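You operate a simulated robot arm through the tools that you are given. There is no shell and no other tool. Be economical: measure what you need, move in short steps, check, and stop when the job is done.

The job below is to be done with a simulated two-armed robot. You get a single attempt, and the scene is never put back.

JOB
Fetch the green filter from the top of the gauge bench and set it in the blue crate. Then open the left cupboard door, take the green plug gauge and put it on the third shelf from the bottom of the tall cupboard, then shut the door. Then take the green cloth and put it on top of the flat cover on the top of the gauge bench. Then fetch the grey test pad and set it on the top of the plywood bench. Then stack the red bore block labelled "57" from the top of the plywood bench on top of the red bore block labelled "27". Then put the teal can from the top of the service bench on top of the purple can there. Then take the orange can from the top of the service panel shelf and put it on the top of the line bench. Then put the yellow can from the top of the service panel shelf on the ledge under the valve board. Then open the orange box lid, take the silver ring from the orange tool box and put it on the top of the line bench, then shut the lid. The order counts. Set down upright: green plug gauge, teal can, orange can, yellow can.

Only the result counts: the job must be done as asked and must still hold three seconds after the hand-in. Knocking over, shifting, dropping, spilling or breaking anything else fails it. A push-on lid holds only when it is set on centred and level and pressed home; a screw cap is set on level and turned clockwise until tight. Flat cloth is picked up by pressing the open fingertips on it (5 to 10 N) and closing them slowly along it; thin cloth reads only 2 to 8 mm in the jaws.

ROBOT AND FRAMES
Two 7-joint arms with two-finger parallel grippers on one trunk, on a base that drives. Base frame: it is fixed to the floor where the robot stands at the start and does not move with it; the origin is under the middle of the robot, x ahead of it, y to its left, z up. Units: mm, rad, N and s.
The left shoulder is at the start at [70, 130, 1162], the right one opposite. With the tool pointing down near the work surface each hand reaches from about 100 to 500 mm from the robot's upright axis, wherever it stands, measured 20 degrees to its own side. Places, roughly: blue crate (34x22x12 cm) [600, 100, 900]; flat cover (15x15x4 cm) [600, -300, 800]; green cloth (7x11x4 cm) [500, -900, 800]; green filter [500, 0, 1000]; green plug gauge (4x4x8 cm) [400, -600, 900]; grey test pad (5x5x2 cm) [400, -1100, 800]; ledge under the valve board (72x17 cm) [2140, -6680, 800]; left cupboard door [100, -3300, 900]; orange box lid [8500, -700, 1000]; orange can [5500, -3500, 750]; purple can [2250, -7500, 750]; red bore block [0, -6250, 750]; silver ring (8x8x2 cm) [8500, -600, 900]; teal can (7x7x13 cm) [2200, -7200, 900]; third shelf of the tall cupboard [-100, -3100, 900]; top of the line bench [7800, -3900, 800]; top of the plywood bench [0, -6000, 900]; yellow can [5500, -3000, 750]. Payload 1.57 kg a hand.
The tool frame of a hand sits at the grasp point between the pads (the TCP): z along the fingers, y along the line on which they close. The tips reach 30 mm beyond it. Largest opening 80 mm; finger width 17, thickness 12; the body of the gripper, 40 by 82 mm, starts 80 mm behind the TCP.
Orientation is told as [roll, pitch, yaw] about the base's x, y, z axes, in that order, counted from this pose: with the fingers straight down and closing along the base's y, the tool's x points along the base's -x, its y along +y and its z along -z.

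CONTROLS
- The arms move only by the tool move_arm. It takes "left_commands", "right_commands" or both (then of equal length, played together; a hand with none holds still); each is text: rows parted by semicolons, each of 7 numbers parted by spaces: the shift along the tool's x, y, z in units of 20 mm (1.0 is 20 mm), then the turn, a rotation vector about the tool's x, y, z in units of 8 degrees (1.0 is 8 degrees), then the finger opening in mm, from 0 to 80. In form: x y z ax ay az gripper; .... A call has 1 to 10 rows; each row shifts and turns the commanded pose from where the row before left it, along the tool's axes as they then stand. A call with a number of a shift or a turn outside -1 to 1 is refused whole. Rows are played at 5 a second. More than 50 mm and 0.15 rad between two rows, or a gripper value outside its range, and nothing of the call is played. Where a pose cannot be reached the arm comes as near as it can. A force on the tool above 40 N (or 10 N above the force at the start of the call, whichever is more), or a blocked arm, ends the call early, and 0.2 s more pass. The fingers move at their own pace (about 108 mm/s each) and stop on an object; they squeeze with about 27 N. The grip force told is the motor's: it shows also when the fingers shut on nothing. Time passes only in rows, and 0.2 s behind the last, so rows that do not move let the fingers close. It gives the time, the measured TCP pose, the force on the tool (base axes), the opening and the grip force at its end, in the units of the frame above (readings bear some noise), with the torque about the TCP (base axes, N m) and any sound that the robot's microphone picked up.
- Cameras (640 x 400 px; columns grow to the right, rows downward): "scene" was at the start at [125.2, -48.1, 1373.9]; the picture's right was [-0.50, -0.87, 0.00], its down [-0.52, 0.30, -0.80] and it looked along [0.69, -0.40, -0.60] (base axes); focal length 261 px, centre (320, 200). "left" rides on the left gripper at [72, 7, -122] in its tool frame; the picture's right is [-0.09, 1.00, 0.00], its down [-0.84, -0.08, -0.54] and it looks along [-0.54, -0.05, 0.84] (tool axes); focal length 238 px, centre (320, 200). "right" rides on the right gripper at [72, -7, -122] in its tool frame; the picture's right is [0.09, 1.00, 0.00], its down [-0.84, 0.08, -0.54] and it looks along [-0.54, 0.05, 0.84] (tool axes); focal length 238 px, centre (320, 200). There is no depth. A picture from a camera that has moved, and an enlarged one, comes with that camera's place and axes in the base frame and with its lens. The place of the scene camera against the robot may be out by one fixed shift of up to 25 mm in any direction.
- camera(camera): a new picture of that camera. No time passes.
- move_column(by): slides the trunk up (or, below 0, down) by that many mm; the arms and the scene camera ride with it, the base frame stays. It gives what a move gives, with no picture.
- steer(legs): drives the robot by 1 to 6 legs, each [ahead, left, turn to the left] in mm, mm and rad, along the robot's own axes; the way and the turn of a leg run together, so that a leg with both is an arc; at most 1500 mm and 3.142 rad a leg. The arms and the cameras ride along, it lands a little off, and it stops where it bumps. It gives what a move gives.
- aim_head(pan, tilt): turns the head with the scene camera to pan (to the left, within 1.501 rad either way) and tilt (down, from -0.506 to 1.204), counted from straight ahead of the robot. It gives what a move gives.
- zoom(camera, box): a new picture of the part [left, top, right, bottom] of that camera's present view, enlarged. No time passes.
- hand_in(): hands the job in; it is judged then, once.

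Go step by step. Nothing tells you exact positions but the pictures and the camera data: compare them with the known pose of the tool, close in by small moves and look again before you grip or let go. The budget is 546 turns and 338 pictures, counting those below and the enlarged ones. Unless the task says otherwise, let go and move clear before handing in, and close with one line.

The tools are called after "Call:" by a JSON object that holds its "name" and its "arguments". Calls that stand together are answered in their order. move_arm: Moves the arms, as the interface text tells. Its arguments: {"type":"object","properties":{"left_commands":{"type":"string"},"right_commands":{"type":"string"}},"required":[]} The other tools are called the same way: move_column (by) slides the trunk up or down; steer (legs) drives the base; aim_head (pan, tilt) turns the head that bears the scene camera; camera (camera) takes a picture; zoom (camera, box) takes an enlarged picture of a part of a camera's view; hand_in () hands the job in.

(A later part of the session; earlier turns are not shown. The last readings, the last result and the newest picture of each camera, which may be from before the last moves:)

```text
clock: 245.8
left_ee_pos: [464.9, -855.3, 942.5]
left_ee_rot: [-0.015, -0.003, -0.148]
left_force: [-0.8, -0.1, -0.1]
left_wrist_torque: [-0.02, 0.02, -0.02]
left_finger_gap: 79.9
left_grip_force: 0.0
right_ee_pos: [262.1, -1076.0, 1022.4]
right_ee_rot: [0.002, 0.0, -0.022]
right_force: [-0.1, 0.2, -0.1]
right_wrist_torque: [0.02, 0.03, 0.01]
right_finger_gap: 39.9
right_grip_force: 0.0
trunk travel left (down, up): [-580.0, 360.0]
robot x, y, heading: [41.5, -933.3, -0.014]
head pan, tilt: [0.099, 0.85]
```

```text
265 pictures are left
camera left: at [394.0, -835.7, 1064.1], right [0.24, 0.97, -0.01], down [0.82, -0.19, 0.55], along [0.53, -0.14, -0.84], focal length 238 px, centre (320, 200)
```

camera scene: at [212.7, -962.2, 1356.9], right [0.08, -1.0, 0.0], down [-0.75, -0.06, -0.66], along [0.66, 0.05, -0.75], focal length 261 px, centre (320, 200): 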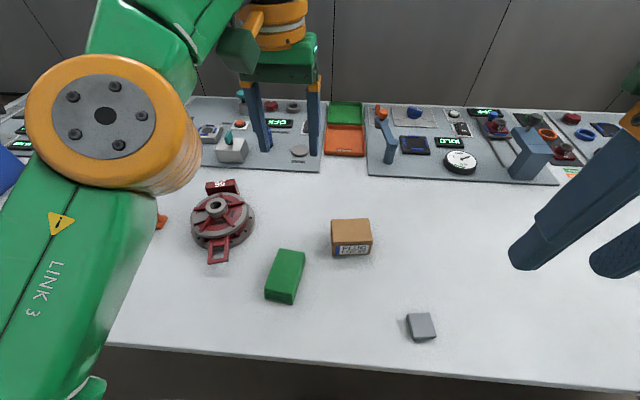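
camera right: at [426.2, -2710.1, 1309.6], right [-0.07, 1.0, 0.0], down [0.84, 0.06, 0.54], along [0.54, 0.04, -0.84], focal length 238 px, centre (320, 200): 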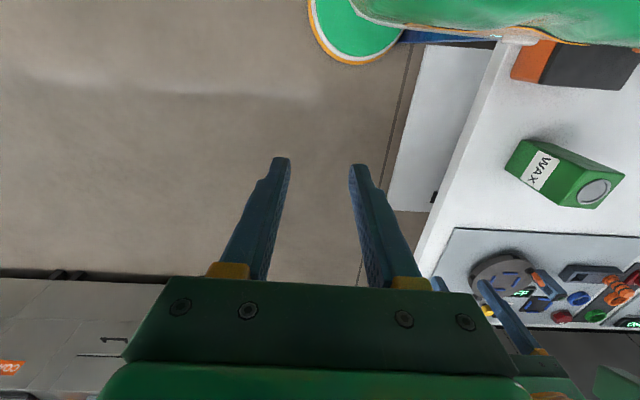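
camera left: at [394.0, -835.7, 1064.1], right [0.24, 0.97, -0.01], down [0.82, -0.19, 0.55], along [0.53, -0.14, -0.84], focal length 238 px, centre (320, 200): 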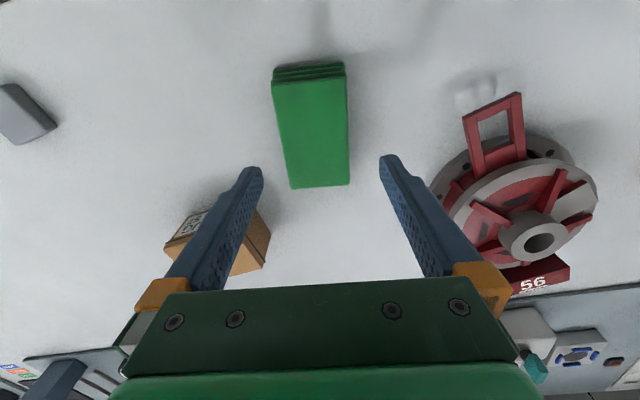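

The cloth's centre is at about [454, -859]. I'll trim 11 mm back and 4 mm to the side, then go down with the fingers round it.

Call:
{"name": "move_arm", "arguments": {"left_commands": "0.55 -0.12 0 0 0 0 80; 0 0 0 0 0 0 80"}}

Call:
{"name": "move_column", "arguments": {"by": -70}}

Call:
{"name": "camera", "arguments": {"camera": "left"}}

```text
clock: 246.4
left_ee_pos: [453.5, -856.7, 941.8]
left_ee_rot: [-0.013, -0.002, -0.147]
left_force: [0.4, -0.1, -0.1]
left_wrist_torque: [-0.02, 0.02, 0.0]
left_finger_gap: 79.9
left_grip_force: 0.0
right_ee_pos: [261.4, -1076.7, 1021.7]
right_ee_rot: [0.003, 0.001, -0.022]
right_force: [0.1, 0.5, -0.9]
right_wrist_torque: [-0.02, 0.04, 0.05]
right_finger_gap: 40.0
right_grip_force: 0.0
trunk travel left (down, up): [-580.0, 360.0]
robot x, y, heading: [37.4, -934.4, -0.014]
head pan, tilt: [0.099, 0.85]
```

```text
clock: 247.4
left_ee_pos: [453.7, -856.1, 871.2]
left_ee_rot: [-0.014, -0.004, -0.147]
left_force: [-0.3, -0.1, -0.2]
left_wrist_torque: [0.0, 0.01, -0.01]
left_finger_gap: 80.1
left_grip_force: 0.1
right_ee_pos: [261.6, -1074.7, 951.6]
right_ee_rot: [0.0, 0.0, -0.024]
right_force: [-0.6, -0.4, -0.7]
right_wrist_torque: [0.02, -0.02, 0.0]
right_finger_gap: 39.9
right_grip_force: 0.1
trunk travel left (down, up): [-510.0, 430.0]
robot x, y, heading: [42.9, -928.7, -0.02]
head pan, tilt: [0.099, 0.85]
```

```text
264 pictures are left
camera left: at [382.5, -836.0, 994.2], right [0.24, 0.97, -0.01], down [0.82, -0.19, 0.55], along [0.53, -0.14, -0.84], focal length 238 px, centre (320, 200)
```

left: 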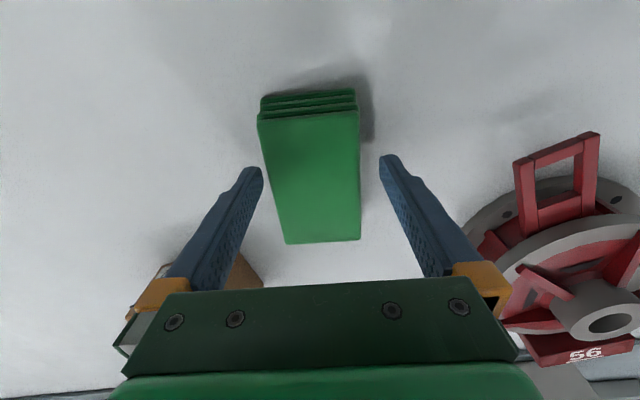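

The fingers straddle the cloth, but it sits about 5 mm off-centre. I'll trim, finish the descent and close.

Call:
{"name": "move_arm", "arguments": {"left_commands": "0 -0.25 0 0 0 0 80; 0 0 0 0 0 0 80"}}

Call:
{"name": "move_column", "arguments": {"by": -17}}

Call:
{"name": "move_arm", "arguments": {"left_commands": "0 0 0 0 0 0 65; 0 0 0 0 0 0 55; 0 0 0 0 0 0 45; 0 0 0 0 0 0 35; 0 0 0 0 0 0 25; 0 0 0 0 0 0 20"}}

Call:
{"name": "camera", "arguments": {"camera": "left"}}

```text
clock: 248.1
left_ee_pos: [452.7, -861.6, 871.9]
left_ee_rot: [-0.016, -0.002, -0.146]
left_force: [0.4, -0.1, 0.5]
left_wrist_torque: [-0.02, -0.02, 0.02]
left_finger_gap: 80.3
left_grip_force: 0.1
right_ee_pos: [261.5, -1075.7, 952.2]
right_ee_rot: [0.0, -0.002, -0.023]
right_force: [-0.2, -0.2, -0.1]
right_wrist_torque: [0.01, 0.01, 0.0]
right_finger_gap: 40.0
right_grip_force: 0.0
trunk travel left (down, up): [-510.0, 430.0]
robot x, y, heading: [41.7, -931.4, -0.015]
head pan, tilt: [0.099, 0.85]
```

```text
clock: 248.7
left_ee_pos: [453.5, -861.6, 854.5]
left_ee_rot: [-0.014, -0.004, -0.147]
left_force: [0.4, 0.2, 0.7]
left_wrist_torque: [0.03, -0.01, -0.01]
left_finger_gap: 80.2
left_grip_force: 0.0
right_ee_pos: [262.4, -1076.1, 934.7]
right_ee_rot: [0.003, -0.001, -0.024]
right_force: [1.8, -0.2, 0.5]
right_wrist_torque: [0.04, 0.01, 0.03]
right_finger_gap: 40.1
right_grip_force: 0.0
trunk travel left (down, up): [-493.0, 447.0]
robot x, y, heading: [40.4, -929.3, -0.015]
head pan, tilt: [0.099, 0.85]
```

```text
clock: 250.1
left_ee_pos: [452.3, -862.1, 855.4]
left_ee_rot: [-0.015, -0.003, -0.146]
left_force: [0.1, -0.6, 3.1]
left_wrist_torque: [0.17, -0.02, 0.02]
left_finger_gap: 64.1
left_grip_force: 27.8
right_ee_pos: [262.2, -1076.3, 934.8]
right_ee_rot: [0.002, 0.001, -0.024]
right_force: [0.2, 0.4, 0.2]
right_wrist_torque: [-0.05, -0.02, 0.02]
right_finger_gap: 39.8
right_grip_force: 0.0
trunk travel left (down, up): [-493.0, 447.0]
robot x, y, heading: [42.1, -928.8, -0.014]
head pan, tilt: [0.099, 0.85]
```

```text
263 pictures are left
camera left: at [382.4, -841.3, 977.6], right [0.24, 0.97, -0.01], down [0.82, -0.19, 0.55], along [0.53, -0.14, -0.84], focal length 238 px, centre (320, 200)
```

left: 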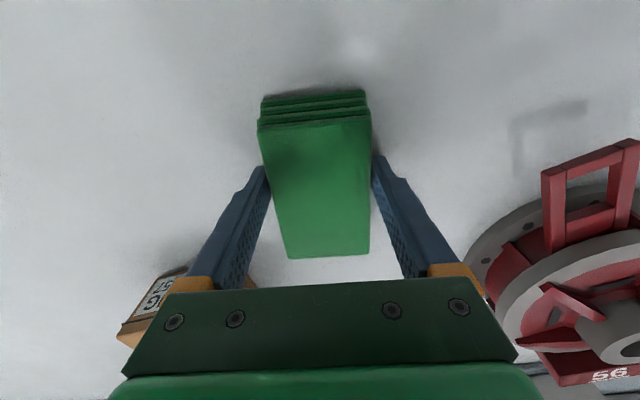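

It's gripped at 64 mm. I'll lift and carry it along the bench to the spotted cover.

Call:
{"name": "move_column", "arguments": {"by": 220}}

Call:
{"name": "steer", "arguments": {"legs": [[-20, 0, 0.014], [60, 530, 0]]}}

Call:
{"name": "camera", "arguments": {"camera": "left"}}

Call:
{"name": "camera", "arguments": {"camera": "scene"}}

```text
clock: 252.4
left_ee_pos: [453.6, -860.1, 1073.6]
left_ee_rot: [-0.013, -0.002, -0.148]
left_force: [-0.6, -0.2, -0.6]
left_wrist_torque: [0.01, 0.01, 0.0]
left_finger_gap: 64.1
left_grip_force: 27.2
right_ee_pos: [261.7, -1077.6, 1154.3]
right_ee_rot: [0.002, 0.0, -0.024]
right_force: [-0.6, -0.5, -0.1]
right_wrist_torque: [-0.04, -0.01, 0.02]
right_finger_gap: 40.1
right_grip_force: 0.0
trunk travel left (down, up): [-713.0, 227.0]
robot x, y, heading: [42.2, -930.5, -0.015]
head pan, tilt: [0.099, 0.85]
```

```text
clock: 255.8
left_ee_pos: [495.0, -342.1, 1075.5]
left_ee_rot: [-0.015, -0.002, -0.131]
left_force: [0.0, -0.4, -0.7]
left_wrist_torque: [0.01, 0.01, 0.01]
left_finger_gap: 64.0
left_grip_force: 27.2
right_ee_pos: [305.7, -559.2, 1153.9]
right_ee_rot: [0.004, 0.0, -0.006]
right_force: [0.4, -0.4, 0.4]
right_wrist_torque: [0.01, 0.01, -0.02]
right_finger_gap: 40.0
right_grip_force: 0.0
trunk travel left (down, up): [-713.0, 227.0]
robot x, y, heading: [83.5, -418.3, -0.003]
head pan, tilt: [0.099, 0.85]
```

```text
262 pictures are left
camera left: at [424.1, -322.7, 1197.5], right [0.22, 0.98, -0.01], down [0.82, -0.18, 0.55], along [0.53, -0.13, -0.84], focal length 238 px, centre (320, 200)
```

left: 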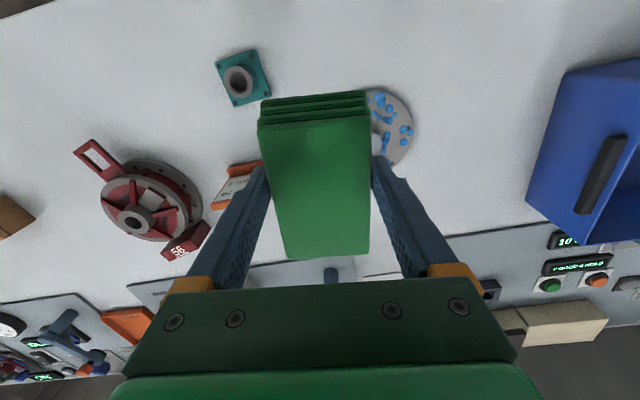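

```text
261 pictures are left
camera scene: at [209.9, -414.0, 1269.9], right [0.1, -1.0, 0.0], down [-0.75, -0.07, -0.66], along [0.66, 0.07, -0.75], focal length 261 px, centre (320, 200)
```

scene: 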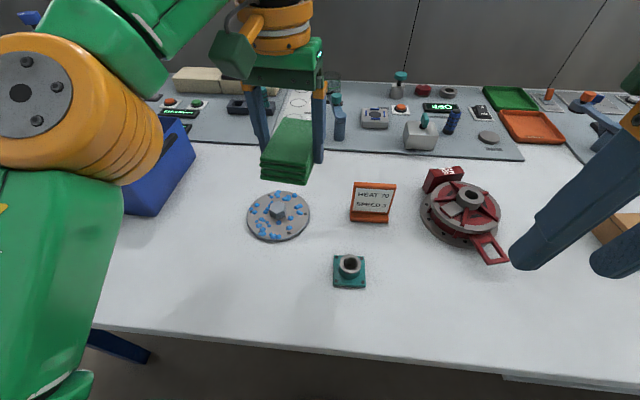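

Call:
{"name": "zoom", "arguments": {"camera": "scene", "box": [230, 170, 400, 290]}}

```text
3.33 times, centred on (315, 230) of scene
camera zoom: at [209.9, -414.0, 1269.9], right [0.1, -1.0, 0.0], down [-0.75, -0.07, -0.66], along [0.66, 0.07, -0.75], focal length 869 px, centre (337, 100)
```

zoom: 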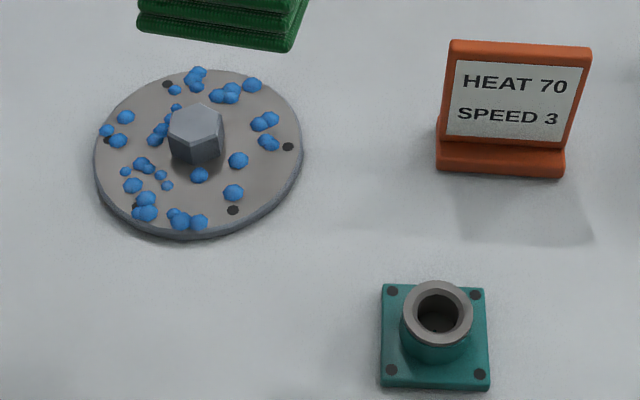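

Blue specks dot the cover and a hex boss stands at its centre. I'll shift right a little so the left camera sees the whole cover and can fix its centre.

Call:
{"name": "steer", "arguments": {"legs": [[0, -80, 0]]}}

Call:
{"name": "camera", "arguments": {"camera": "left"}}

Call:
{"name": "camera", "arguments": {"camera": "right"}}

```text
clock: 256.9
left_ee_pos: [495.5, -422.4, 1074.0]
left_ee_rot: [-0.019, -0.005, -0.13]
left_force: [0.5, -0.4, -0.8]
left_wrist_torque: [0.0, -0.01, -0.02]
left_finger_gap: 63.9
left_grip_force: 26.8
right_ee_pos: [306.5, -640.0, 1155.1]
right_ee_rot: [-0.002, 0.0, -0.006]
right_force: [-0.3, 0.2, -0.2]
right_wrist_torque: [-0.03, -0.01, 0.01]
right_finger_gap: 39.9
right_grip_force: 0.1
trunk travel left (down, up): [-713.0, 227.0]
robot x, y, heading: [85.2, -498.9, 0.001]
head pan, tilt: [0.099, 0.85]
```

```text
259 pictures are left
camera left: at [424.1, -402.7, 1197.1], right [0.22, 0.98, -0.02], down [0.82, -0.18, 0.55], along [0.53, -0.13, -0.84], focal length 238 px, centre (320, 200)
```

left: 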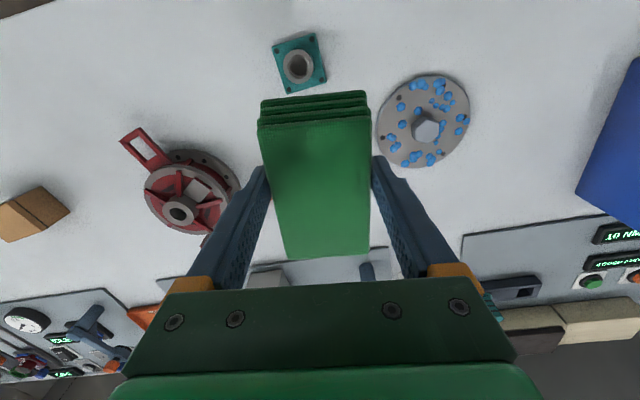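

```text
258 pictures are left
camera right: at [235.5, -646.5, 1275.9], right [-0.09, 1.0, 0.0], down [0.84, 0.07, 0.54], along [0.54, 0.05, -0.84], focal length 238 px, centre (320, 200)
```

right: 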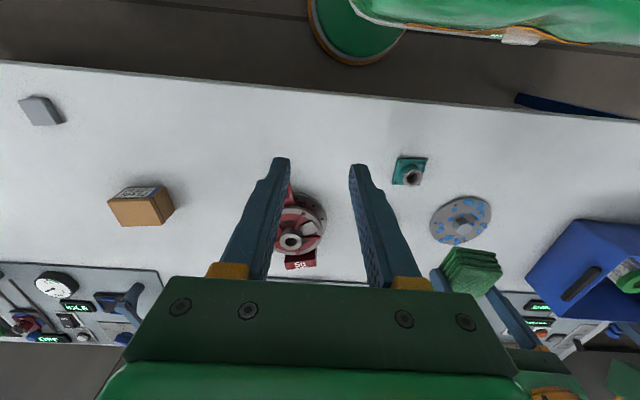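

The cover's centre is at about [550, -277]. I'll move the cloth over it and lower until it is just above the boss.

Call:
{"name": "steer", "arguments": {"legs": [[50, 146, 0]]}}

Call:
{"name": "move_column", "arguments": {"by": -155}}

Call:
{"name": "aim_head", "arguments": {"pan": 0.25, "tilt": 0.6}}

Call:
{"name": "camera", "arguments": {"camera": "scene"}}

Call:
{"name": "camera", "arguments": {"camera": "left"}}

```text
clock: 258.3
left_ee_pos: [543.5, -278.5, 1075.3]
left_ee_rot: [-0.01, -0.004, -0.129]
left_force: [-1.2, -0.3, -0.1]
left_wrist_torque: [0.03, -0.01, -0.03]
left_finger_gap: 63.9
left_grip_force: 26.7
right_ee_pos: [356.0, -496.2, 1154.5]
right_ee_rot: [0.004, -0.003, -0.003]
right_force: [1.4, -0.4, 0.2]
right_wrist_torque: [0.01, -0.01, 0.04]
right_finger_gap: 39.8
right_grip_force: 0.1
trunk travel left (down, up): [-713.0, 227.0]
robot x, y, heading: [133.5, -351.7, 0.002]
head pan, tilt: [0.099, 0.85]
```

```text
clock: 260.1
left_ee_pos: [544.5, -276.0, 919.8]
left_ee_rot: [-0.014, -0.005, -0.13]
left_force: [1.0, 0.2, -0.9]
left_wrist_torque: [-0.01, 0.02, 0.02]
left_finger_gap: 63.8
left_grip_force: 26.6
right_ee_pos: [357.8, -493.1, 999.4]
right_ee_rot: [0.002, 0.0, -0.004]
right_force: [0.3, -0.5, 0.8]
right_wrist_torque: [0.0, 0.03, -0.02]
right_finger_gap: 40.0
right_grip_force: 0.0
trunk travel left (down, up): [-558.0, 382.0]
robot x, y, heading: [132.5, -351.5, 0.004]
head pan, tilt: [0.099, 0.85]
```

```text
clock: 260.9
left_ee_pos: [544.2, -275.8, 919.5]
left_ee_rot: [-0.013, -0.004, -0.13]
left_force: [-0.4, -0.6, -0.5]
left_wrist_torque: [0.0, 0.0, 0.02]
left_finger_gap: 63.9
left_grip_force: 27.0
right_ee_pos: [357.4, -493.3, 1000.2]
right_ee_rot: [0.002, 0.0, -0.004]
right_force: [0.6, -0.4, -0.4]
right_wrist_torque: [-0.02, 0.05, 0.02]
right_finger_gap: 39.9
right_grip_force: 0.2
trunk travel left (down, up): [-558.0, 382.0]
robot x, y, heading: [135.1, -353.2, -0.003]
head pan, tilt: [0.25, 0.6]
```

```text
257 pictures are left
camera scene: at [267.7, -335.1, 1135.8], right [0.25, -0.97, 0.0], down [-0.55, -0.14, -0.82], along [0.8, 0.2, -0.57], focal length 261 px, centre (320, 200)
```

scene: 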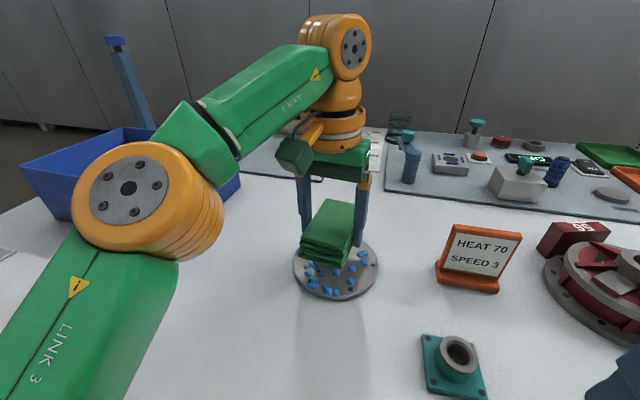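

```text
256 pictures are left
camera left: at [473.8, -257.4, 1042.4], right [0.22, 0.98, -0.01], down [0.82, -0.18, 0.55], along [0.53, -0.13, -0.84], focal length 238 px, centre (320, 200)
```

left: 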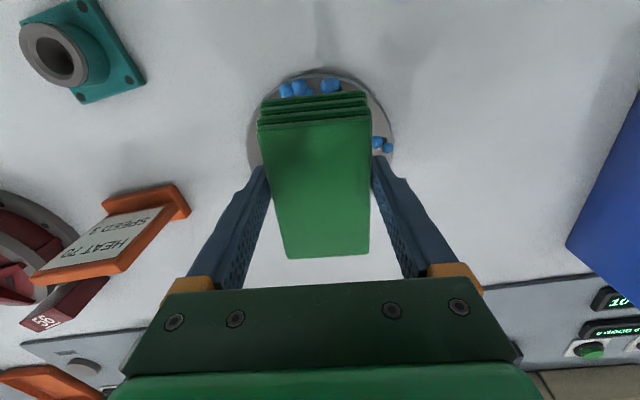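

The side-to-side centring is right; the cover's centre is nearer x = 555. I'll nudge 5 mm forward and lower gently to contact.

Call:
{"name": "move_arm", "arguments": {"left_commands": "-0.28 -0.03 0 0 0 0 20; 0 0 0 0 0 0 20"}}

Call:
{"name": "move_column", "arguments": {"by": -18}}

Call:
{"name": "move_column", "arguments": {"by": -5}}

Call:
{"name": "zoom", "arguments": {"camera": "scene", "box": [270, 180, 410, 310]}}

```text
clock: 261.5
left_ee_pos: [550.7, -276.7, 920.5]
left_ee_rot: [-0.015, -0.002, -0.127]
left_force: [0.1, 0.5, -0.8]
left_wrist_torque: [0.02, 0.03, -0.01]
left_finger_gap: 64.1
left_grip_force: 27.3
right_ee_pos: [357.9, -493.3, 999.6]
right_ee_rot: [0.001, -0.001, -0.004]
right_force: [0.2, -0.2, -0.5]
right_wrist_torque: [-0.01, 0.01, 0.02]
right_finger_gap: 40.0
right_grip_force: 0.1
trunk travel left (down, up): [-558.0, 382.0]
robot x, y, heading: [129.0, -352.4, 0.003]
head pan, tilt: [0.25, 0.6]
```

```text
clock: 262.1
left_ee_pos: [550.4, -278.7, 901.6]
left_ee_rot: [-0.016, -0.003, -0.128]
left_force: [-0.5, -0.9, -0.8]
left_wrist_torque: [-0.02, -0.01, 0.01]
left_finger_gap: 64.0
left_grip_force: 27.3
right_ee_pos: [357.6, -493.6, 981.7]
right_ee_rot: [0.002, 0.002, -0.004]
right_force: [0.2, 0.3, 1.0]
right_wrist_torque: [0.0, -0.03, -0.01]
right_finger_gap: 39.8
right_grip_force: 0.0
trunk travel left (down, up): [-540.0, 400.0]
robot x, y, heading: [131.5, -348.8, 0.003]
head pan, tilt: [0.25, 0.6]
```

```text
clock: 262.7
left_ee_pos: [550.3, -277.2, 897.0]
left_ee_rot: [-0.015, -0.004, -0.129]
left_force: [0.0, 0.0, -0.8]
left_wrist_torque: [0.03, 0.02, -0.02]
left_finger_gap: 64.0
left_grip_force: 26.5
right_ee_pos: [357.9, -494.1, 976.7]
right_ee_rot: [0.003, -0.001, -0.004]
right_force: [-0.5, -0.4, -0.2]
right_wrist_torque: [-0.02, -0.01, -0.04]
right_finger_gap: 40.2
right_grip_force: 0.1
trunk travel left (down, up): [-535.0, 405.0]
robot x, y, heading: [137.1, -350.7, 0.001]
head pan, tilt: [0.25, 0.6]
```

```text
3.08 times, centred on (340, 245) of scene
camera zoom: at [267.6, -335.0, 1112.8], right [0.25, -0.97, 0.0], down [-0.55, -0.14, -0.82], along [0.8, 0.2, -0.57], focal length 802 px, centre (258, 62)
```

zoom: 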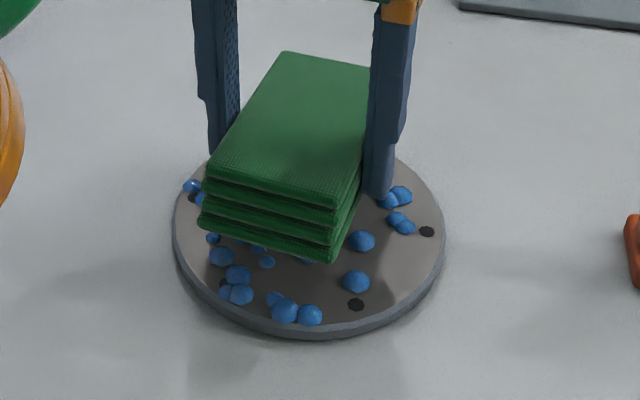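

Well centred over the boss. I'll continue down gently.

Call:
{"name": "move_column", "arguments": {"by": -4}}

Call:
{"name": "move_column", "arguments": {"by": -3}}

Call:
{"name": "move_column", "arguments": {"by": -3}}

```text
clock: 263.2
left_ee_pos: [550.7, -276.1, 891.7]
left_ee_rot: [-0.013, -0.001, -0.13]
left_force: [0.3, 0.1, -0.5]
left_wrist_torque: [-0.01, 0.0, -0.02]
left_finger_gap: 64.3
left_grip_force: 26.9
right_ee_pos: [357.9, -493.3, 972.1]
right_ee_rot: [0.002, 0.0, -0.003]
right_force: [-0.6, 0.2, -0.3]
right_wrist_torque: [-0.01, 0.01, -0.03]
right_finger_gap: 39.9
right_grip_force: 0.1
trunk travel left (down, up): [-531.0, 409.0]
robot x, y, heading: [134.1, -350.7, -0.002]
head pan, tilt: [0.25, 0.6]
```

```text
clock: 263.7
left_ee_pos: [551.1, -277.1, 889.9]
left_ee_rot: [-0.017, -0.003, -0.128]
left_force: [0.3, 0.1, -0.4]
left_wrist_torque: [0.0, 0.04, 0.0]
left_finger_gap: 64.2
left_grip_force: 27.2
right_ee_pos: [358.1, -494.0, 969.7]
right_ee_rot: [0.001, 0.0, -0.005]
right_force: [0.2, -0.6, -0.2]
right_wrist_torque: [-0.01, -0.01, 0.0]
right_finger_gap: 40.0
right_grip_force: 0.0
trunk travel left (down, up): [-528.0, 412.0]
robot x, y, heading: [132.3, -349.7, 0.003]
head pan, tilt: [0.25, 0.6]
```

```text
clock: 264.2
left_ee_pos: [550.8, -276.9, 886.7]
left_ee_rot: [-0.014, -0.001, -0.131]
left_force: [-0.5, 0.1, -0.4]
left_wrist_torque: [0.02, -0.01, 0.03]
left_finger_gap: 64.0
left_grip_force: 26.9
right_ee_pos: [356.8, -493.0, 966.8]
right_ee_rot: [0.001, -0.001, -0.004]
right_force: [0.8, -0.3, -1.2]
right_wrist_torque: [-0.03, -0.03, 0.01]
right_finger_gap: 39.8
right_grip_force: 0.1
trunk travel left (down, up): [-525.0, 415.0]
robot x, y, heading: [133.6, -347.4, 0.006]
head pan, tilt: [0.25, 0.6]
```

Call:
{"name": "move_column", "arguments": {"by": -3}}

Call:
{"name": "move_column", "arguments": {"by": -3}}

Call:
{"name": "zoom", "arguments": {"camera": "scene", "box": [270, 170, 410, 300]}}

```text
clock: 264.8
left_ee_pos: [549.9, -277.8, 887.2]
left_ee_rot: [-0.014, -0.01, -0.126]
left_force: [13.7, 2.5, 33.2]
left_wrist_torque: [0.37, -0.64, -0.04]
left_finger_gap: 64.2
left_grip_force: 27.1
right_ee_pos: [355.6, -495.3, 964.4]
right_ee_rot: [0.004, -0.001, -0.004]
right_force: [0.3, 0.4, -0.5]
right_wrist_torque: [-0.03, 0.01, -0.03]
right_finger_gap: 40.1
right_grip_force: 0.0
trunk travel left (down, up): [-522.0, 418.0]
robot x, y, heading: [133.3, -351.9, 0.0]
head pan, tilt: [0.25, 0.6]
```

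```text
clock: 265.3
left_ee_pos: [547.5, -277.4, 882.9]
left_ee_rot: [-0.016, -0.006, -0.128]
left_force: [8.8, 3.6, 36.5]
left_wrist_torque: [0.25, -0.27, -0.03]
left_finger_gap: 64.2
left_grip_force: 26.9
right_ee_pos: [353.6, -496.5, 960.3]
right_ee_rot: [0.001, -0.005, -0.002]
right_force: [0.6, -0.1, -0.2]
right_wrist_torque: [0.03, 0.02, -0.06]
right_finger_gap: 40.0
right_grip_force: 0.1
trunk travel left (down, up): [-519.0, 421.0]
robot x, y, heading: [133.7, -352.2, -0.002]
head pan, tilt: [0.25, 0.6]
```

```text
3.08 times, centred on (340, 235) of scene
camera zoom: at [263.5, -335.4, 1097.5], right [0.25, -0.97, 0.0], down [-0.54, -0.14, -0.83], along [0.8, 0.2, -0.56], focal length 802 px, centre (258, 92)
```

zoom: 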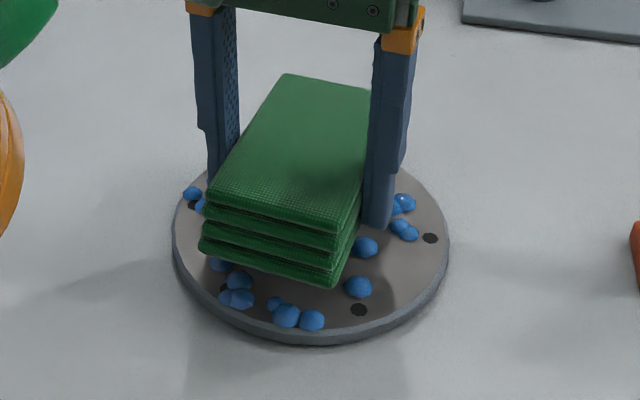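

Contact is at about TCP z = 886. I'll relieve the pressure, then release slowly.

Call:
{"name": "move_column", "arguments": {"by": 4}}

Call:
{"name": "move_column", "arguments": {"by": 1}}

```text
clock: 265.8
left_ee_pos: [549.4, -276.9, 884.0]
left_ee_rot: [-0.014, 0.001, -0.131]
left_force: [-0.6, 0.5, -0.6]
left_wrist_torque: [0.01, -0.01, 0.02]
left_finger_gap: 64.1
left_grip_force: 27.2
right_ee_pos: [357.2, -494.7, 964.5]
right_ee_rot: [0.001, -0.001, -0.005]
right_force: [-0.3, -0.1, -0.2]
right_wrist_torque: [0.03, -0.01, 0.02]
right_finger_gap: 40.0
right_grip_force: 0.1
trunk travel left (down, up): [-523.0, 417.0]
robot x, y, heading: [133.4, -352.9, -0.001]
head pan, tilt: [0.25, 0.6]
```

```text
clock: 266.3
left_ee_pos: [550.0, -277.6, 885.4]
left_ee_rot: [-0.015, -0.002, -0.129]
left_force: [0.2, -0.2, 0.0]
left_wrist_torque: [-0.02, -0.02, -0.05]
left_finger_gap: 64.0
left_grip_force: 26.9
right_ee_pos: [356.9, -493.5, 965.7]
right_ee_rot: [0.002, -0.001, -0.004]
right_force: [-0.2, -0.2, -0.7]
right_wrist_torque: [0.02, 0.01, 0.02]
right_finger_gap: 40.0
right_grip_force: 0.1
trunk travel left (down, up): [-524.0, 416.0]
robot x, y, heading: [135.0, -357.3, -0.001]
head pan, tilt: [0.25, 0.6]
```

Call:
{"name": "move_column", "arguments": {"by": -2}}

Call:
{"name": "move_arm", "arguments": {"left_commands": "0 0 0 0 0 0 66; 0 0 0 0 0 0 70; 0 0 0 0 0 0 75; 0 0 0 0 0 0 80; 0 0 0 0 0 0 80"}}

Call:
{"name": "zoom", "arguments": {"camera": "scene", "box": [270, 170, 410, 300]}}

```text
clock: 266.8
left_ee_pos: [550.2, -278.1, 883.6]
left_ee_rot: [-0.013, 0.001, -0.13]
left_force: [-0.8, 0.2, 0.0]
left_wrist_torque: [0.03, 0.0, 0.0]
left_finger_gap: 64.1
left_grip_force: 26.8
right_ee_pos: [357.4, -494.4, 964.2]
right_ee_rot: [0.001, 0.0, -0.004]
right_force: [0.2, 0.2, -0.1]
right_wrist_torque: [-0.01, 0.01, 0.01]
right_finger_gap: 39.9
right_grip_force: 0.1
trunk travel left (down, up): [-522.0, 418.0]
robot x, y, heading: [131.5, -352.4, -0.003]
head pan, tilt: [0.25, 0.6]
```

```text
clock: 268.0
left_ee_pos: [549.3, -276.9, 883.5]
left_ee_rot: [-0.014, -0.002, -0.13]
left_force: [-0.8, -0.4, 0.2]
left_wrist_torque: [-0.02, -0.01, -0.01]
left_finger_gap: 80.0
left_grip_force: 0.2
right_ee_pos: [356.4, -494.6, 963.7]
right_ee_rot: [0.002, 0.0, -0.004]
right_force: [0.3, -0.5, 0.3]
right_wrist_torque: [0.01, 0.02, 0.01]
right_finger_gap: 39.9
right_grip_force: 0.1
trunk travel left (down, up): [-522.0, 418.0]
robot x, y, heading: [129.0, -352.2, -0.005]
head pan, tilt: [0.25, 0.6]
```

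```text
3.08 times, centred on (340, 235) of scene
camera zoom: at [267.5, -335.0, 1099.8], right [0.25, -0.97, 0.0], down [-0.55, -0.14, -0.82], along [0.8, 0.2, -0.57], focal length 802 px, centre (258, 92)
```

zoom: 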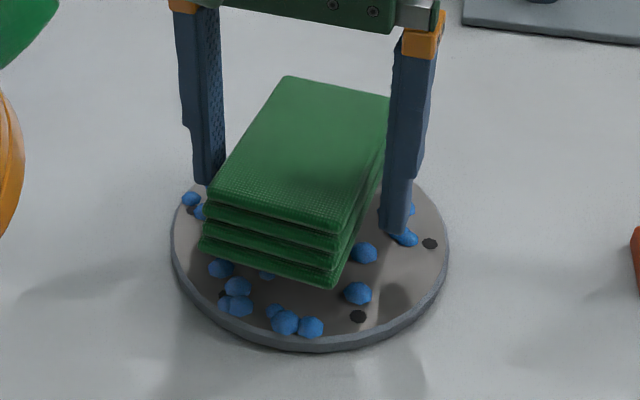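

The cloth rests stable. Raising straight up and checking.

Call:
{"name": "move_column", "arguments": {"by": 150}}

Call:
{"name": "camera", "arguments": {"camera": "left"}}

```text
clock: 269.8
left_ee_pos: [550.0, -277.9, 1034.9]
left_ee_rot: [-0.015, -0.002, -0.131]
left_force: [-0.6, -0.8, 0.5]
left_wrist_torque: [-0.01, 0.0, 0.01]
left_finger_gap: 80.1
left_grip_force: 0.0
right_ee_pos: [357.4, -494.1, 1113.0]
right_ee_rot: [0.002, 0.002, -0.003]
right_force: [0.2, -0.3, -0.7]
right_wrist_torque: [0.03, -0.01, -0.02]
right_finger_gap: 40.0
right_grip_force: 0.1
trunk travel left (down, up): [-672.0, 268.0]
robot x, y, heading: [130.1, -354.7, -0.002]
head pan, tilt: [0.25, 0.6]
```

```text
252 pictures are left
camera left: at [479.6, -258.6, 1156.9], right [0.22, 0.98, -0.01], down [0.82, -0.18, 0.55], along [0.53, -0.13, -0.84], focal length 238 px, centre (320, 200)
```

left: 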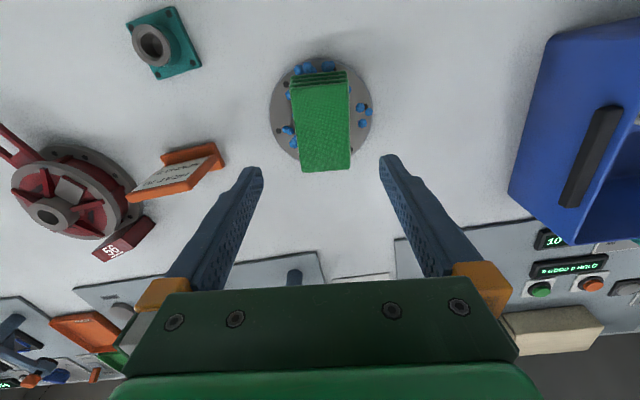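

The cloth sits centred on the cover. Next is the grey test pad near [373, -1133].

Call:
{"name": "move_column", "arguments": {"by": 110}}

Call:
{"name": "steer", "arguments": {"legs": [[-160, 0, 0], [0, -830, 0]]}}

Call:
{"name": "camera", "arguments": {"camera": "left"}}

```text
clock: 271.2
left_ee_pos: [549.6, -277.8, 1143.5]
left_ee_rot: [-0.015, -0.002, -0.129]
left_force: [-0.1, 0.9, 0.2]
left_wrist_torque: [-0.02, -0.01, -0.03]
left_finger_gap: 80.1
left_grip_force: 0.0
right_ee_pos: [356.5, -494.0, 1224.7]
right_ee_rot: [0.003, 0.0, -0.003]
right_force: [0.1, 0.2, 0.5]
right_wrist_torque: [-0.05, 0.0, -0.01]
right_finger_gap: 39.9
right_grip_force: 0.0
trunk travel left (down, up): [-782.0, 158.0]
robot x, y, heading: [133.2, -352.5, 0.0]
head pan, tilt: [0.25, 0.6]
```

```text
clock: 276.6
left_ee_pos: [391.4, -1109.4, 1145.0]
left_ee_rot: [-0.015, -0.004, -0.138]
left_force: [-0.1, 0.2, 0.0]
left_wrist_torque: [-0.03, -0.04, 0.03]
left_finger_gap: 79.7
left_grip_force: 0.1
right_ee_pos: [196.0, -1323.8, 1223.8]
right_ee_rot: [0.001, 0.0, -0.015]
right_force: [0.0, 0.5, 0.2]
right_wrist_torque: [0.0, -0.01, 0.0]
right_finger_gap: 40.1
right_grip_force: 0.1
trunk travel left (down, up): [-782.0, 158.0]
robot x, y, heading: [-28.5, -1180.1, -0.007]
head pan, tilt: [0.25, 0.6]
```

```text
251 pictures are left
camera left: at [321.0, -1089.3, 1266.8], right [0.23, 0.97, -0.02], down [0.82, -0.18, 0.55], along [0.53, -0.14, -0.84], focal length 238 px, centre (320, 200)
```

left: 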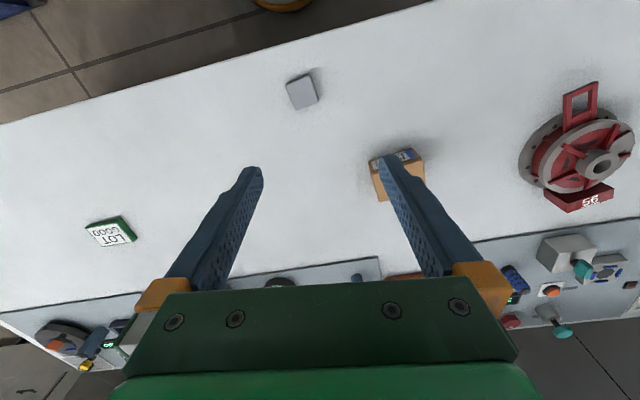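

The pad is at about [377, -1140], squared to the base axes. I'll turn the hand square and go above it.

Call:
{"name": "move_arm", "arguments": {"left_commands": "0 0 0 0 0 -0.6 80; 0 0 0 0 0 -0.6 80; 0 0 0 0 0 0 80"}}

Call:
{"name": "steer", "arguments": {"legs": [[-14, -31, 0]]}}

Call:
{"name": "move_column", "arguments": {"by": -220}}

Call:
{"name": "camera", "arguments": {"camera": "left"}}

```text
clock: 277.4
left_ee_pos: [391.4, -1110.6, 1144.4]
left_ee_rot: [-0.015, 0.0, 0.031]
left_force: [0.2, -0.7, -0.1]
left_wrist_torque: [0.01, 0.0, 0.01]
left_finger_gap: 80.1
left_grip_force: 0.2
right_ee_pos: [195.5, -1324.0, 1223.3]
right_ee_rot: [0.002, 0.0, -0.015]
right_force: [0.0, -0.1, -0.3]
right_wrist_torque: [0.03, -0.02, 0.0]
right_finger_gap: 40.0
right_grip_force: 0.1
trunk travel left (down, up): [-782.0, 158.0]
robot x, y, heading: [-27.4, -1181.8, -0.007]
head pan, tilt: [0.25, 0.6]
```

```text
clock: 278.3
left_ee_pos: [379.7, -1133.4, 1142.4]
left_ee_rot: [-0.021, 0.002, 0.029]
left_force: [0.8, -0.1, -0.3]
left_wrist_torque: [-0.04, 0.0, 0.02]
left_finger_gap: 80.0
left_grip_force: 0.1
right_ee_pos: [185.3, -1348.6, 1224.9]
right_ee_rot: [-0.006, 0.003, -0.013]
right_force: [1.1, 0.9, 0.1]
right_wrist_torque: [-0.1, 0.02, 0.0]
right_finger_gap: 40.0
right_grip_force: 0.1
trunk travel left (down, up): [-782.0, 158.0]
robot x, y, heading: [-42.3, -1211.0, -0.008]
head pan, tilt: [0.25, 0.6]
```

```text
clock: 280.6
left_ee_pos: [377.0, -1138.8, 925.4]
left_ee_rot: [-0.017, 0.0, 0.029]
left_force: [-0.2, -0.8, -0.1]
left_wrist_torque: [-0.01, 0.0, 0.04]
left_finger_gap: 80.0
left_grip_force: 0.1
right_ee_pos: [183.3, -1355.9, 1003.6]
right_ee_rot: [0.002, 0.001, -0.013]
right_force: [-0.3, -0.5, -0.6]
right_wrist_torque: [0.03, 0.02, 0.01]
right_finger_gap: 40.0
right_grip_force: 0.0
trunk travel left (down, up): [-562.0, 378.0]
robot x, y, heading: [-41.5, -1209.6, -0.006]
head pan, tilt: [0.25, 0.6]
```

```text
250 pictures are left
camera left: at [305.0, -1131.9, 1047.5], right [0.06, 1.0, -0.01], down [0.84, -0.04, 0.54], along [0.54, -0.05, -0.84], focal length 238 px, centre (320, 200)
```

left: 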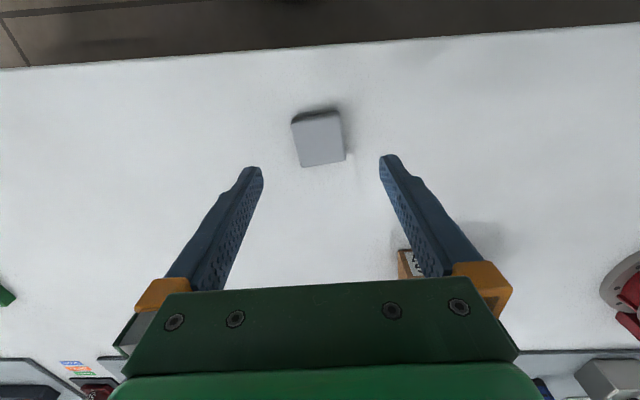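

Aligned. I'll go down 71 mm with a 4 mm trim and close on the pad.

Call:
{"name": "move_arm", "arguments": {"left_commands": "0.2 0 0 0 0 0 70; 0 0 0 0 0 0 70"}}

Call:
{"name": "move_column", "arguments": {"by": -66}}

Call:
{"name": "move_column", "arguments": {"by": -6}}

Call:
{"name": "camera", "arguments": {"camera": "left"}}

```text
clock: 281.2
left_ee_pos: [372.5, -1140.4, 924.5]
left_ee_rot: [-0.014, 0.0, 0.031]
left_force: [0.8, 0.5, -0.1]
left_wrist_torque: [0.04, -0.02, -0.03]
left_finger_gap: 69.9
left_grip_force: 0.1
right_ee_pos: [182.8, -1354.4, 1005.1]
right_ee_rot: [0.001, 0.001, -0.012]
right_force: [0.1, 0.5, 0.2]
right_wrist_torque: [0.0, -0.02, 0.0]
right_finger_gap: 40.2
right_grip_force: 0.1
trunk travel left (down, up): [-562.0, 378.0]
robot x, y, heading: [-42.1, -1210.5, -0.01]
head pan, tilt: [0.25, 0.6]
```

```text
clock: 282.2
left_ee_pos: [373.4, -1140.2, 859.5]
left_ee_rot: [-0.015, 0.001, 0.03]
left_force: [-0.5, 0.2, 0.0]
left_wrist_torque: [-0.01, 0.03, 0.0]
left_finger_gap: 70.3
left_grip_force: 0.0
right_ee_pos: [182.6, -1353.6, 938.4]
right_ee_rot: [0.002, 0.001, -0.014]
right_force: [-0.3, 0.1, -0.4]
right_wrist_torque: [0.01, 0.02, 0.0]
right_finger_gap: 40.0
right_grip_force: 0.1
trunk travel left (down, up): [-496.0, 444.0]
robot x, y, heading: [-41.8, -1209.0, -0.011]
head pan, tilt: [0.25, 0.6]
```

```text
clock: 282.8
left_ee_pos: [372.1, -1140.5, 851.8]
left_ee_rot: [-0.014, -0.001, 0.029]
left_force: [0.3, 0.1, 0.2]
left_wrist_torque: [0.01, 0.0, 0.01]
left_finger_gap: 69.8
left_grip_force: 0.1
right_ee_pos: [183.7, -1355.1, 931.2]
right_ee_rot: [0.002, 0.001, -0.012]
right_force: [0.5, -0.5, -0.7]
right_wrist_torque: [-0.04, -0.01, 0.04]
right_finger_gap: 39.7
right_grip_force: 0.1
trunk travel left (down, up): [-490.0, 450.0]
robot x, y, heading: [-41.1, -1210.9, -0.012]
head pan, tilt: [0.25, 0.6]
```

```text
249 pictures are left
camera left: at [300.7, -1133.0, 975.6], right [0.06, 1.0, -0.01], down [0.84, -0.04, 0.54], along [0.54, -0.05, -0.84], focal length 238 px, centre (320, 200)
```

left: 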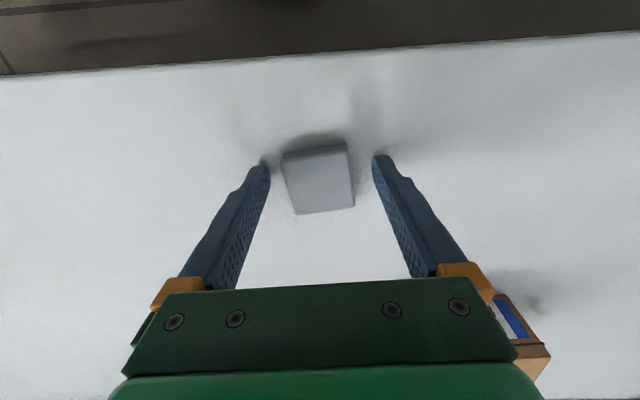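

Call:
{"name": "move_arm", "arguments": {"left_commands": "0 0 0 0 0 0 60; 0 0 0 0 0 0 50; 0 0 0 0 0 0 35; 0 0 0 0 0 0 35; 0 0 0 0 0 0 35"}}

Call:
{"name": "move_column", "arguments": {"by": 30}}

Call:
{"name": "camera", "arguments": {"camera": "left"}}

```text
clock: 284.0
left_ee_pos: [372.9, -1140.3, 851.6]
left_ee_rot: [-0.017, 0.0, 0.03]
left_force: [0.4, -0.1, 0.3]
left_wrist_torque: [-0.01, 0.01, 0.03]
left_finger_gap: 44.8
left_grip_force: 27.5
right_ee_pos: [182.6, -1354.9, 931.1]
right_ee_rot: [0.001, 0.0, -0.013]
right_force: [0.4, -0.6, 0.1]
right_wrist_torque: [-0.02, 0.04, -0.01]
right_finger_gap: 40.1
right_grip_force: 0.1
trunk travel left (down, up): [-490.0, 450.0]
robot x, y, heading: [-42.4, -1210.0, -0.01]
head pan, tilt: [0.25, 0.6]
```

```text
clock: 284.7
left_ee_pos: [373.0, -1140.8, 882.2]
left_ee_rot: [-0.015, 0.0, 0.029]
left_force: [0.1, -0.5, -0.9]
left_wrist_torque: [0.01, -0.03, 0.0]
left_finger_gap: 44.3
left_grip_force: 27.1
right_ee_pos: [182.0, -1354.4, 961.5]
right_ee_rot: [0.003, 0.0, -0.012]
right_force: [-0.8, 0.6, 0.0]
right_wrist_torque: [-0.02, -0.03, 0.01]
right_finger_gap: 39.7
right_grip_force: 0.0
trunk travel left (down, up): [-520.0, 420.0]
robot x, y, heading: [-43.0, -1211.2, -0.011]
head pan, tilt: [0.25, 0.6]
```

```text
248 pictures are left
camera left: at [301.1, -1133.0, 1005.6], right [0.06, 1.0, -0.01], down [0.84, -0.04, 0.54], along [0.54, -0.05, -0.84], focal length 238 px, centre (320, 200)
```

left: 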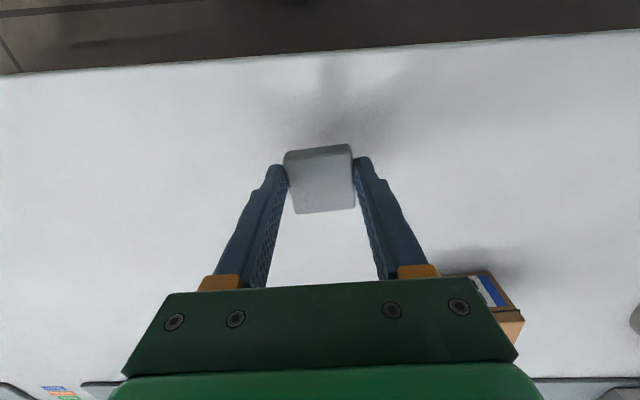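

The pad is held. I'll raise and go back along the aisle through the gap, then on towards the plywood bench.

Call:
{"name": "move_column", "arguments": {"by": 280}}

Call:
{"name": "steer", "arguments": {"legs": [[168, -400, 0.01], [0, -440, 0]]}}

```text
clock: 287.6
left_ee_pos: [372.9, -1140.2, 1162.2]
left_ee_rot: [-0.016, 0.0, 0.029]
left_force: [0.2, 0.5, -1.3]
left_wrist_torque: [0.02, -0.04, -0.02]
left_finger_gap: 44.2
left_grip_force: 26.8
right_ee_pos: [182.2, -1353.8, 1240.3]
right_ee_rot: [0.0, 0.0, -0.011]
right_force: [-0.3, -0.5, 0.8]
right_wrist_torque: [0.03, 0.0, 0.02]
right_finger_gap: 40.0
right_grip_force: 0.0
trunk travel left (down, up): [-800.0, 140.0]
robot x, y, heading: [-44.4, -1211.0, -0.006]
head pan, tilt: [0.25, 0.6]
```

```text
clock: 292.5
left_ee_pos: [541.6, -1979.0, 1162.9]
left_ee_rot: [-0.018, -0.001, 0.043]
left_force: [-0.1, -0.6, 0.1]
left_wrist_torque: [0.01, -0.03, -0.04]
left_finger_gap: 44.0
left_grip_force: 26.9
right_ee_pos: [355.3, -2196.2, 1242.5]
right_ee_rot: [0.0, 0.0, 0.001]
right_force: [-0.4, 0.0, -0.1]
right_wrist_torque: [-0.02, 0.02, -0.01]
right_finger_gap: 39.9
right_grip_force: 0.0
trunk travel left (down, up): [-800.0, 140.0]
robot x, y, heading: [129.9, -2052.3, 0.007]
head pan, tilt: [0.25, 0.6]
```

Call:
{"name": "steer", "arguments": {"legs": [[-3, -540, -0.006]]}}

Call:
{"name": "aim_head", "arguments": {"pan": -1.5, "tilt": 0.25}}

```text
clock: 295.6
left_ee_pos: [540.1, -2506.9, 1160.7]
left_ee_rot: [-0.016, 0.001, 0.031]
left_force: [0.1, -0.5, 0.5]
left_wrist_torque: [-0.02, -0.01, 0.04]
left_finger_gap: 43.7
left_grip_force: 27.3
right_ee_pos: [349.2, -2721.2, 1242.2]
right_ee_rot: [0.001, 0.001, -0.012]
right_force: [-0.9, 0.8, -0.2]
right_wrist_torque: [0.02, -0.03, -0.01]
right_finger_gap: 40.1
right_grip_force: 0.0
trunk travel left (down, up): [-800.0, 140.0]
robot x, y, heading: [126.9, -2576.2, -0.006]
head pan, tilt: [0.25, 0.6]
```

```text
clock: 297.3
left_ee_pos: [538.7, -2509.0, 1163.3]
left_ee_rot: [-0.016, 0.0, 0.031]
left_force: [-0.1, -0.7, 0.0]
left_wrist_torque: [0.0, 0.02, -0.01]
left_finger_gap: 43.7
left_grip_force: 26.9
right_ee_pos: [348.7, -2722.4, 1241.5]
right_ee_rot: [0.001, 0.002, -0.011]
right_force: [-0.3, 0.4, 0.9]
right_wrist_torque: [0.01, -0.02, 0.02]
right_finger_gap: 39.8
right_grip_force: 0.1
trunk travel left (down, up): [-800.0, 140.0]
robot x, y, heading: [126.7, -2581.2, -0.009]
head pan, tilt: [-1.499, 0.25]
```

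Past the column again. I move out into the wide aisle and turn towards -y.

Call:
{"name": "steer", "arguments": {"legs": [[850, 0, 0], [0, 0, -1.55]]}}

Call:
{"name": "aim_head", "arguments": {"pan": -0.3, "tilt": 0.2}}

Call:
{"name": "camera", "arguments": {"camera": "scene"}}

```text
clock: 305.6
left_ee_pos: [1000.0, -3013.4, 1163.0]
left_ee_rot: [-0.015, -0.001, -1.581]
left_force: [-0.7, -0.3, -1.0]
left_wrist_torque: [-0.02, 0.0, 0.0]
left_finger_gap: 43.9
left_grip_force: 27.5
right_ee_pos: [795.0, -2813.6, 1241.8]
right_ee_rot: [0.003, -0.001, -1.627]
right_force: [0.0, 0.0, -0.3]
right_wrist_torque: [0.0, 0.0, -0.01]
right_finger_gap: 39.9
right_grip_force: 0.0
trunk travel left (down, up): [-800.0, 140.0]
robot x, y, heading: [946.0, -2599.0, -1.62]
head pan, tilt: [-1.499, 0.25]
```

```text
clock: 307.0
left_ee_pos: [999.8, -3013.1, 1162.9]
left_ee_rot: [-0.015, 0.0, -1.58]
left_force: [0.0, 0.1, -0.8]
left_wrist_torque: [0.01, 0.0, -0.01]
left_finger_gap: 44.0
left_grip_force: 26.5
right_ee_pos: [794.6, -2814.8, 1241.9]
right_ee_rot: [0.001, 0.0, -1.623]
right_force: [0.8, -0.1, 0.1]
right_wrist_torque: [-0.01, 0.04, -0.02]
right_finger_gap: 40.1
right_grip_force: 0.1
trunk travel left (down, up): [-800.0, 140.0]
robot x, y, heading: [946.2, -2598.9, -1.624]
head pan, tilt: [-0.3, 0.201]
```

```text
247 pictures are left
camera scene: at [912.1, -2738.7, 1414.6], right [-0.94, 0.34, 0.0], down [0.07, 0.19, -0.98], along [-0.34, -0.92, -0.2], focal length 261 px, centre (320, 200)
```

scene: 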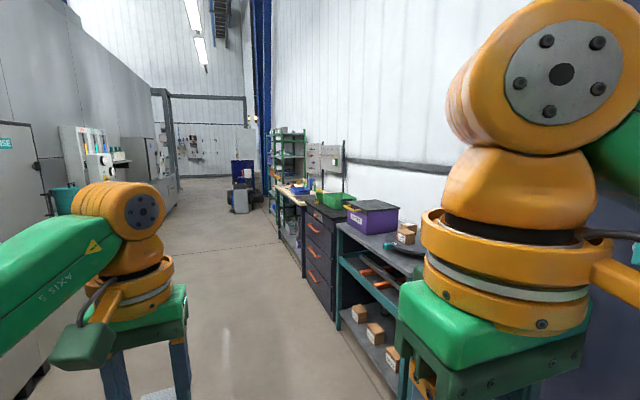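

The way is clear. I drive down the aisle.

Call:
{"name": "steer", "arguments": {"legs": [[0, 0, 0.053], [1400, 0, 0], [1400, 0, 0]]}}

Call:
{"name": "camera", "arguments": {"camera": "scene"}}

```text
clock: 320.9
left_ee_pos: [925.5, -5785.7, 1162.8]
left_ee_rot: [-0.016, -0.001, -1.554]
left_force: [-0.1, 0.1, -0.4]
left_wrist_torque: [0.01, -0.01, 0.01]
left_finger_gap: 43.7
left_grip_force: 27.0
right_ee_pos: [714.7, -5591.6, 1241.6]
right_ee_rot: [0.002, 0.0, -1.596]
right_force: [-0.1, 0.6, 0.1]
right_wrist_torque: [-0.01, -0.02, -0.02]
right_finger_gap: 40.2
right_grip_force: 0.1
trunk travel left (down, up): [-800.0, 140.0]
robot x, y, heading: [861.2, -5369.4, -1.595]
head pan, tilt: [-0.3, 0.201]
```

```text
246 pictures are left
camera scene: at [829.7, -5513.6, 1414.7], right [-0.95, 0.32, 0.0], down [0.06, 0.19, -0.98], along [-0.31, -0.93, -0.2], focal length 261 px, centre (320, 200)
```

scene: 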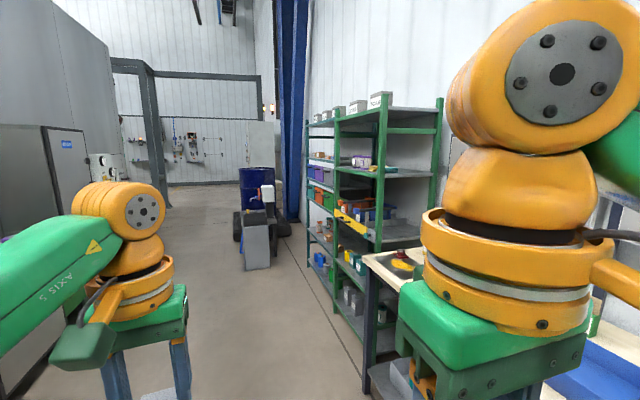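

Turning to face the wall side benches.

Call:
{"name": "steer", "arguments": {"legs": [[0, 0, -1.52]]}}

Call:
{"name": "aim_head", "arguments": {"pan": 0.4, "tilt": 0.5}}

Call:
{"name": "camera", "arguments": {"camera": "scene"}}

```text
clock: 324.9
left_ee_pos: [452.5, -5471.2, 1160.8]
left_ee_rot: [-0.015, -0.001, -3.037]
left_force: [0.5, -0.3, -0.8]
left_wrist_torque: [0.02, 0.01, 0.01]
left_finger_gap: 43.8
left_grip_force: 26.6
right_ee_pos: [626.7, -5243.8, 1241.5]
right_ee_rot: [0.001, 0.001, -3.08]
right_force: [0.4, -0.1, 0.0]
right_wrist_torque: [0.0, 0.02, 0.02]
right_finger_gap: 40.1
right_grip_force: 0.1
trunk travel left (down, up): [-800.0, 140.0]
robot x, y, heading: [857.6, -5369.6, -3.076]
head pan, tilt: [-0.3, 0.201]
```

```text
clock: 325.9
left_ee_pos: [453.2, -5472.0, 1162.1]
left_ee_rot: [-0.017, 0.001, -3.037]
left_force: [-0.5, -0.7, -0.5]
left_wrist_torque: [0.02, 0.03, -0.01]
left_finger_gap: 43.9
left_grip_force: 27.2
right_ee_pos: [625.3, -5243.8, 1241.9]
right_ee_rot: [0.0, 0.001, -3.08]
right_force: [-0.1, -0.7, -0.4]
right_wrist_torque: [-0.03, 0.0, 0.03]
right_finger_gap: 40.0
right_grip_force: 0.2
trunk travel left (down, up): [-800.0, 140.0]
robot x, y, heading: [859.0, -5370.7, -3.076]
head pan, tilt: [0.4, 0.499]
```

```text
245 pictures are left
camera scene: at [728.7, -5419.5, 1386.9], right [-0.45, 0.89, 0.0], down [0.43, 0.21, -0.88], along [-0.79, -0.39, -0.48], focal length 261 px, centre (320, 200)
```

scene: 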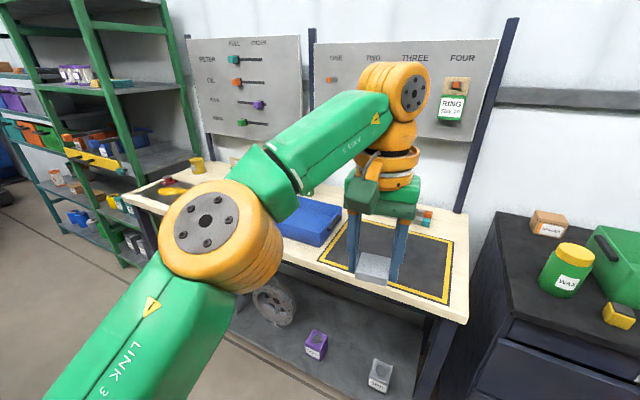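

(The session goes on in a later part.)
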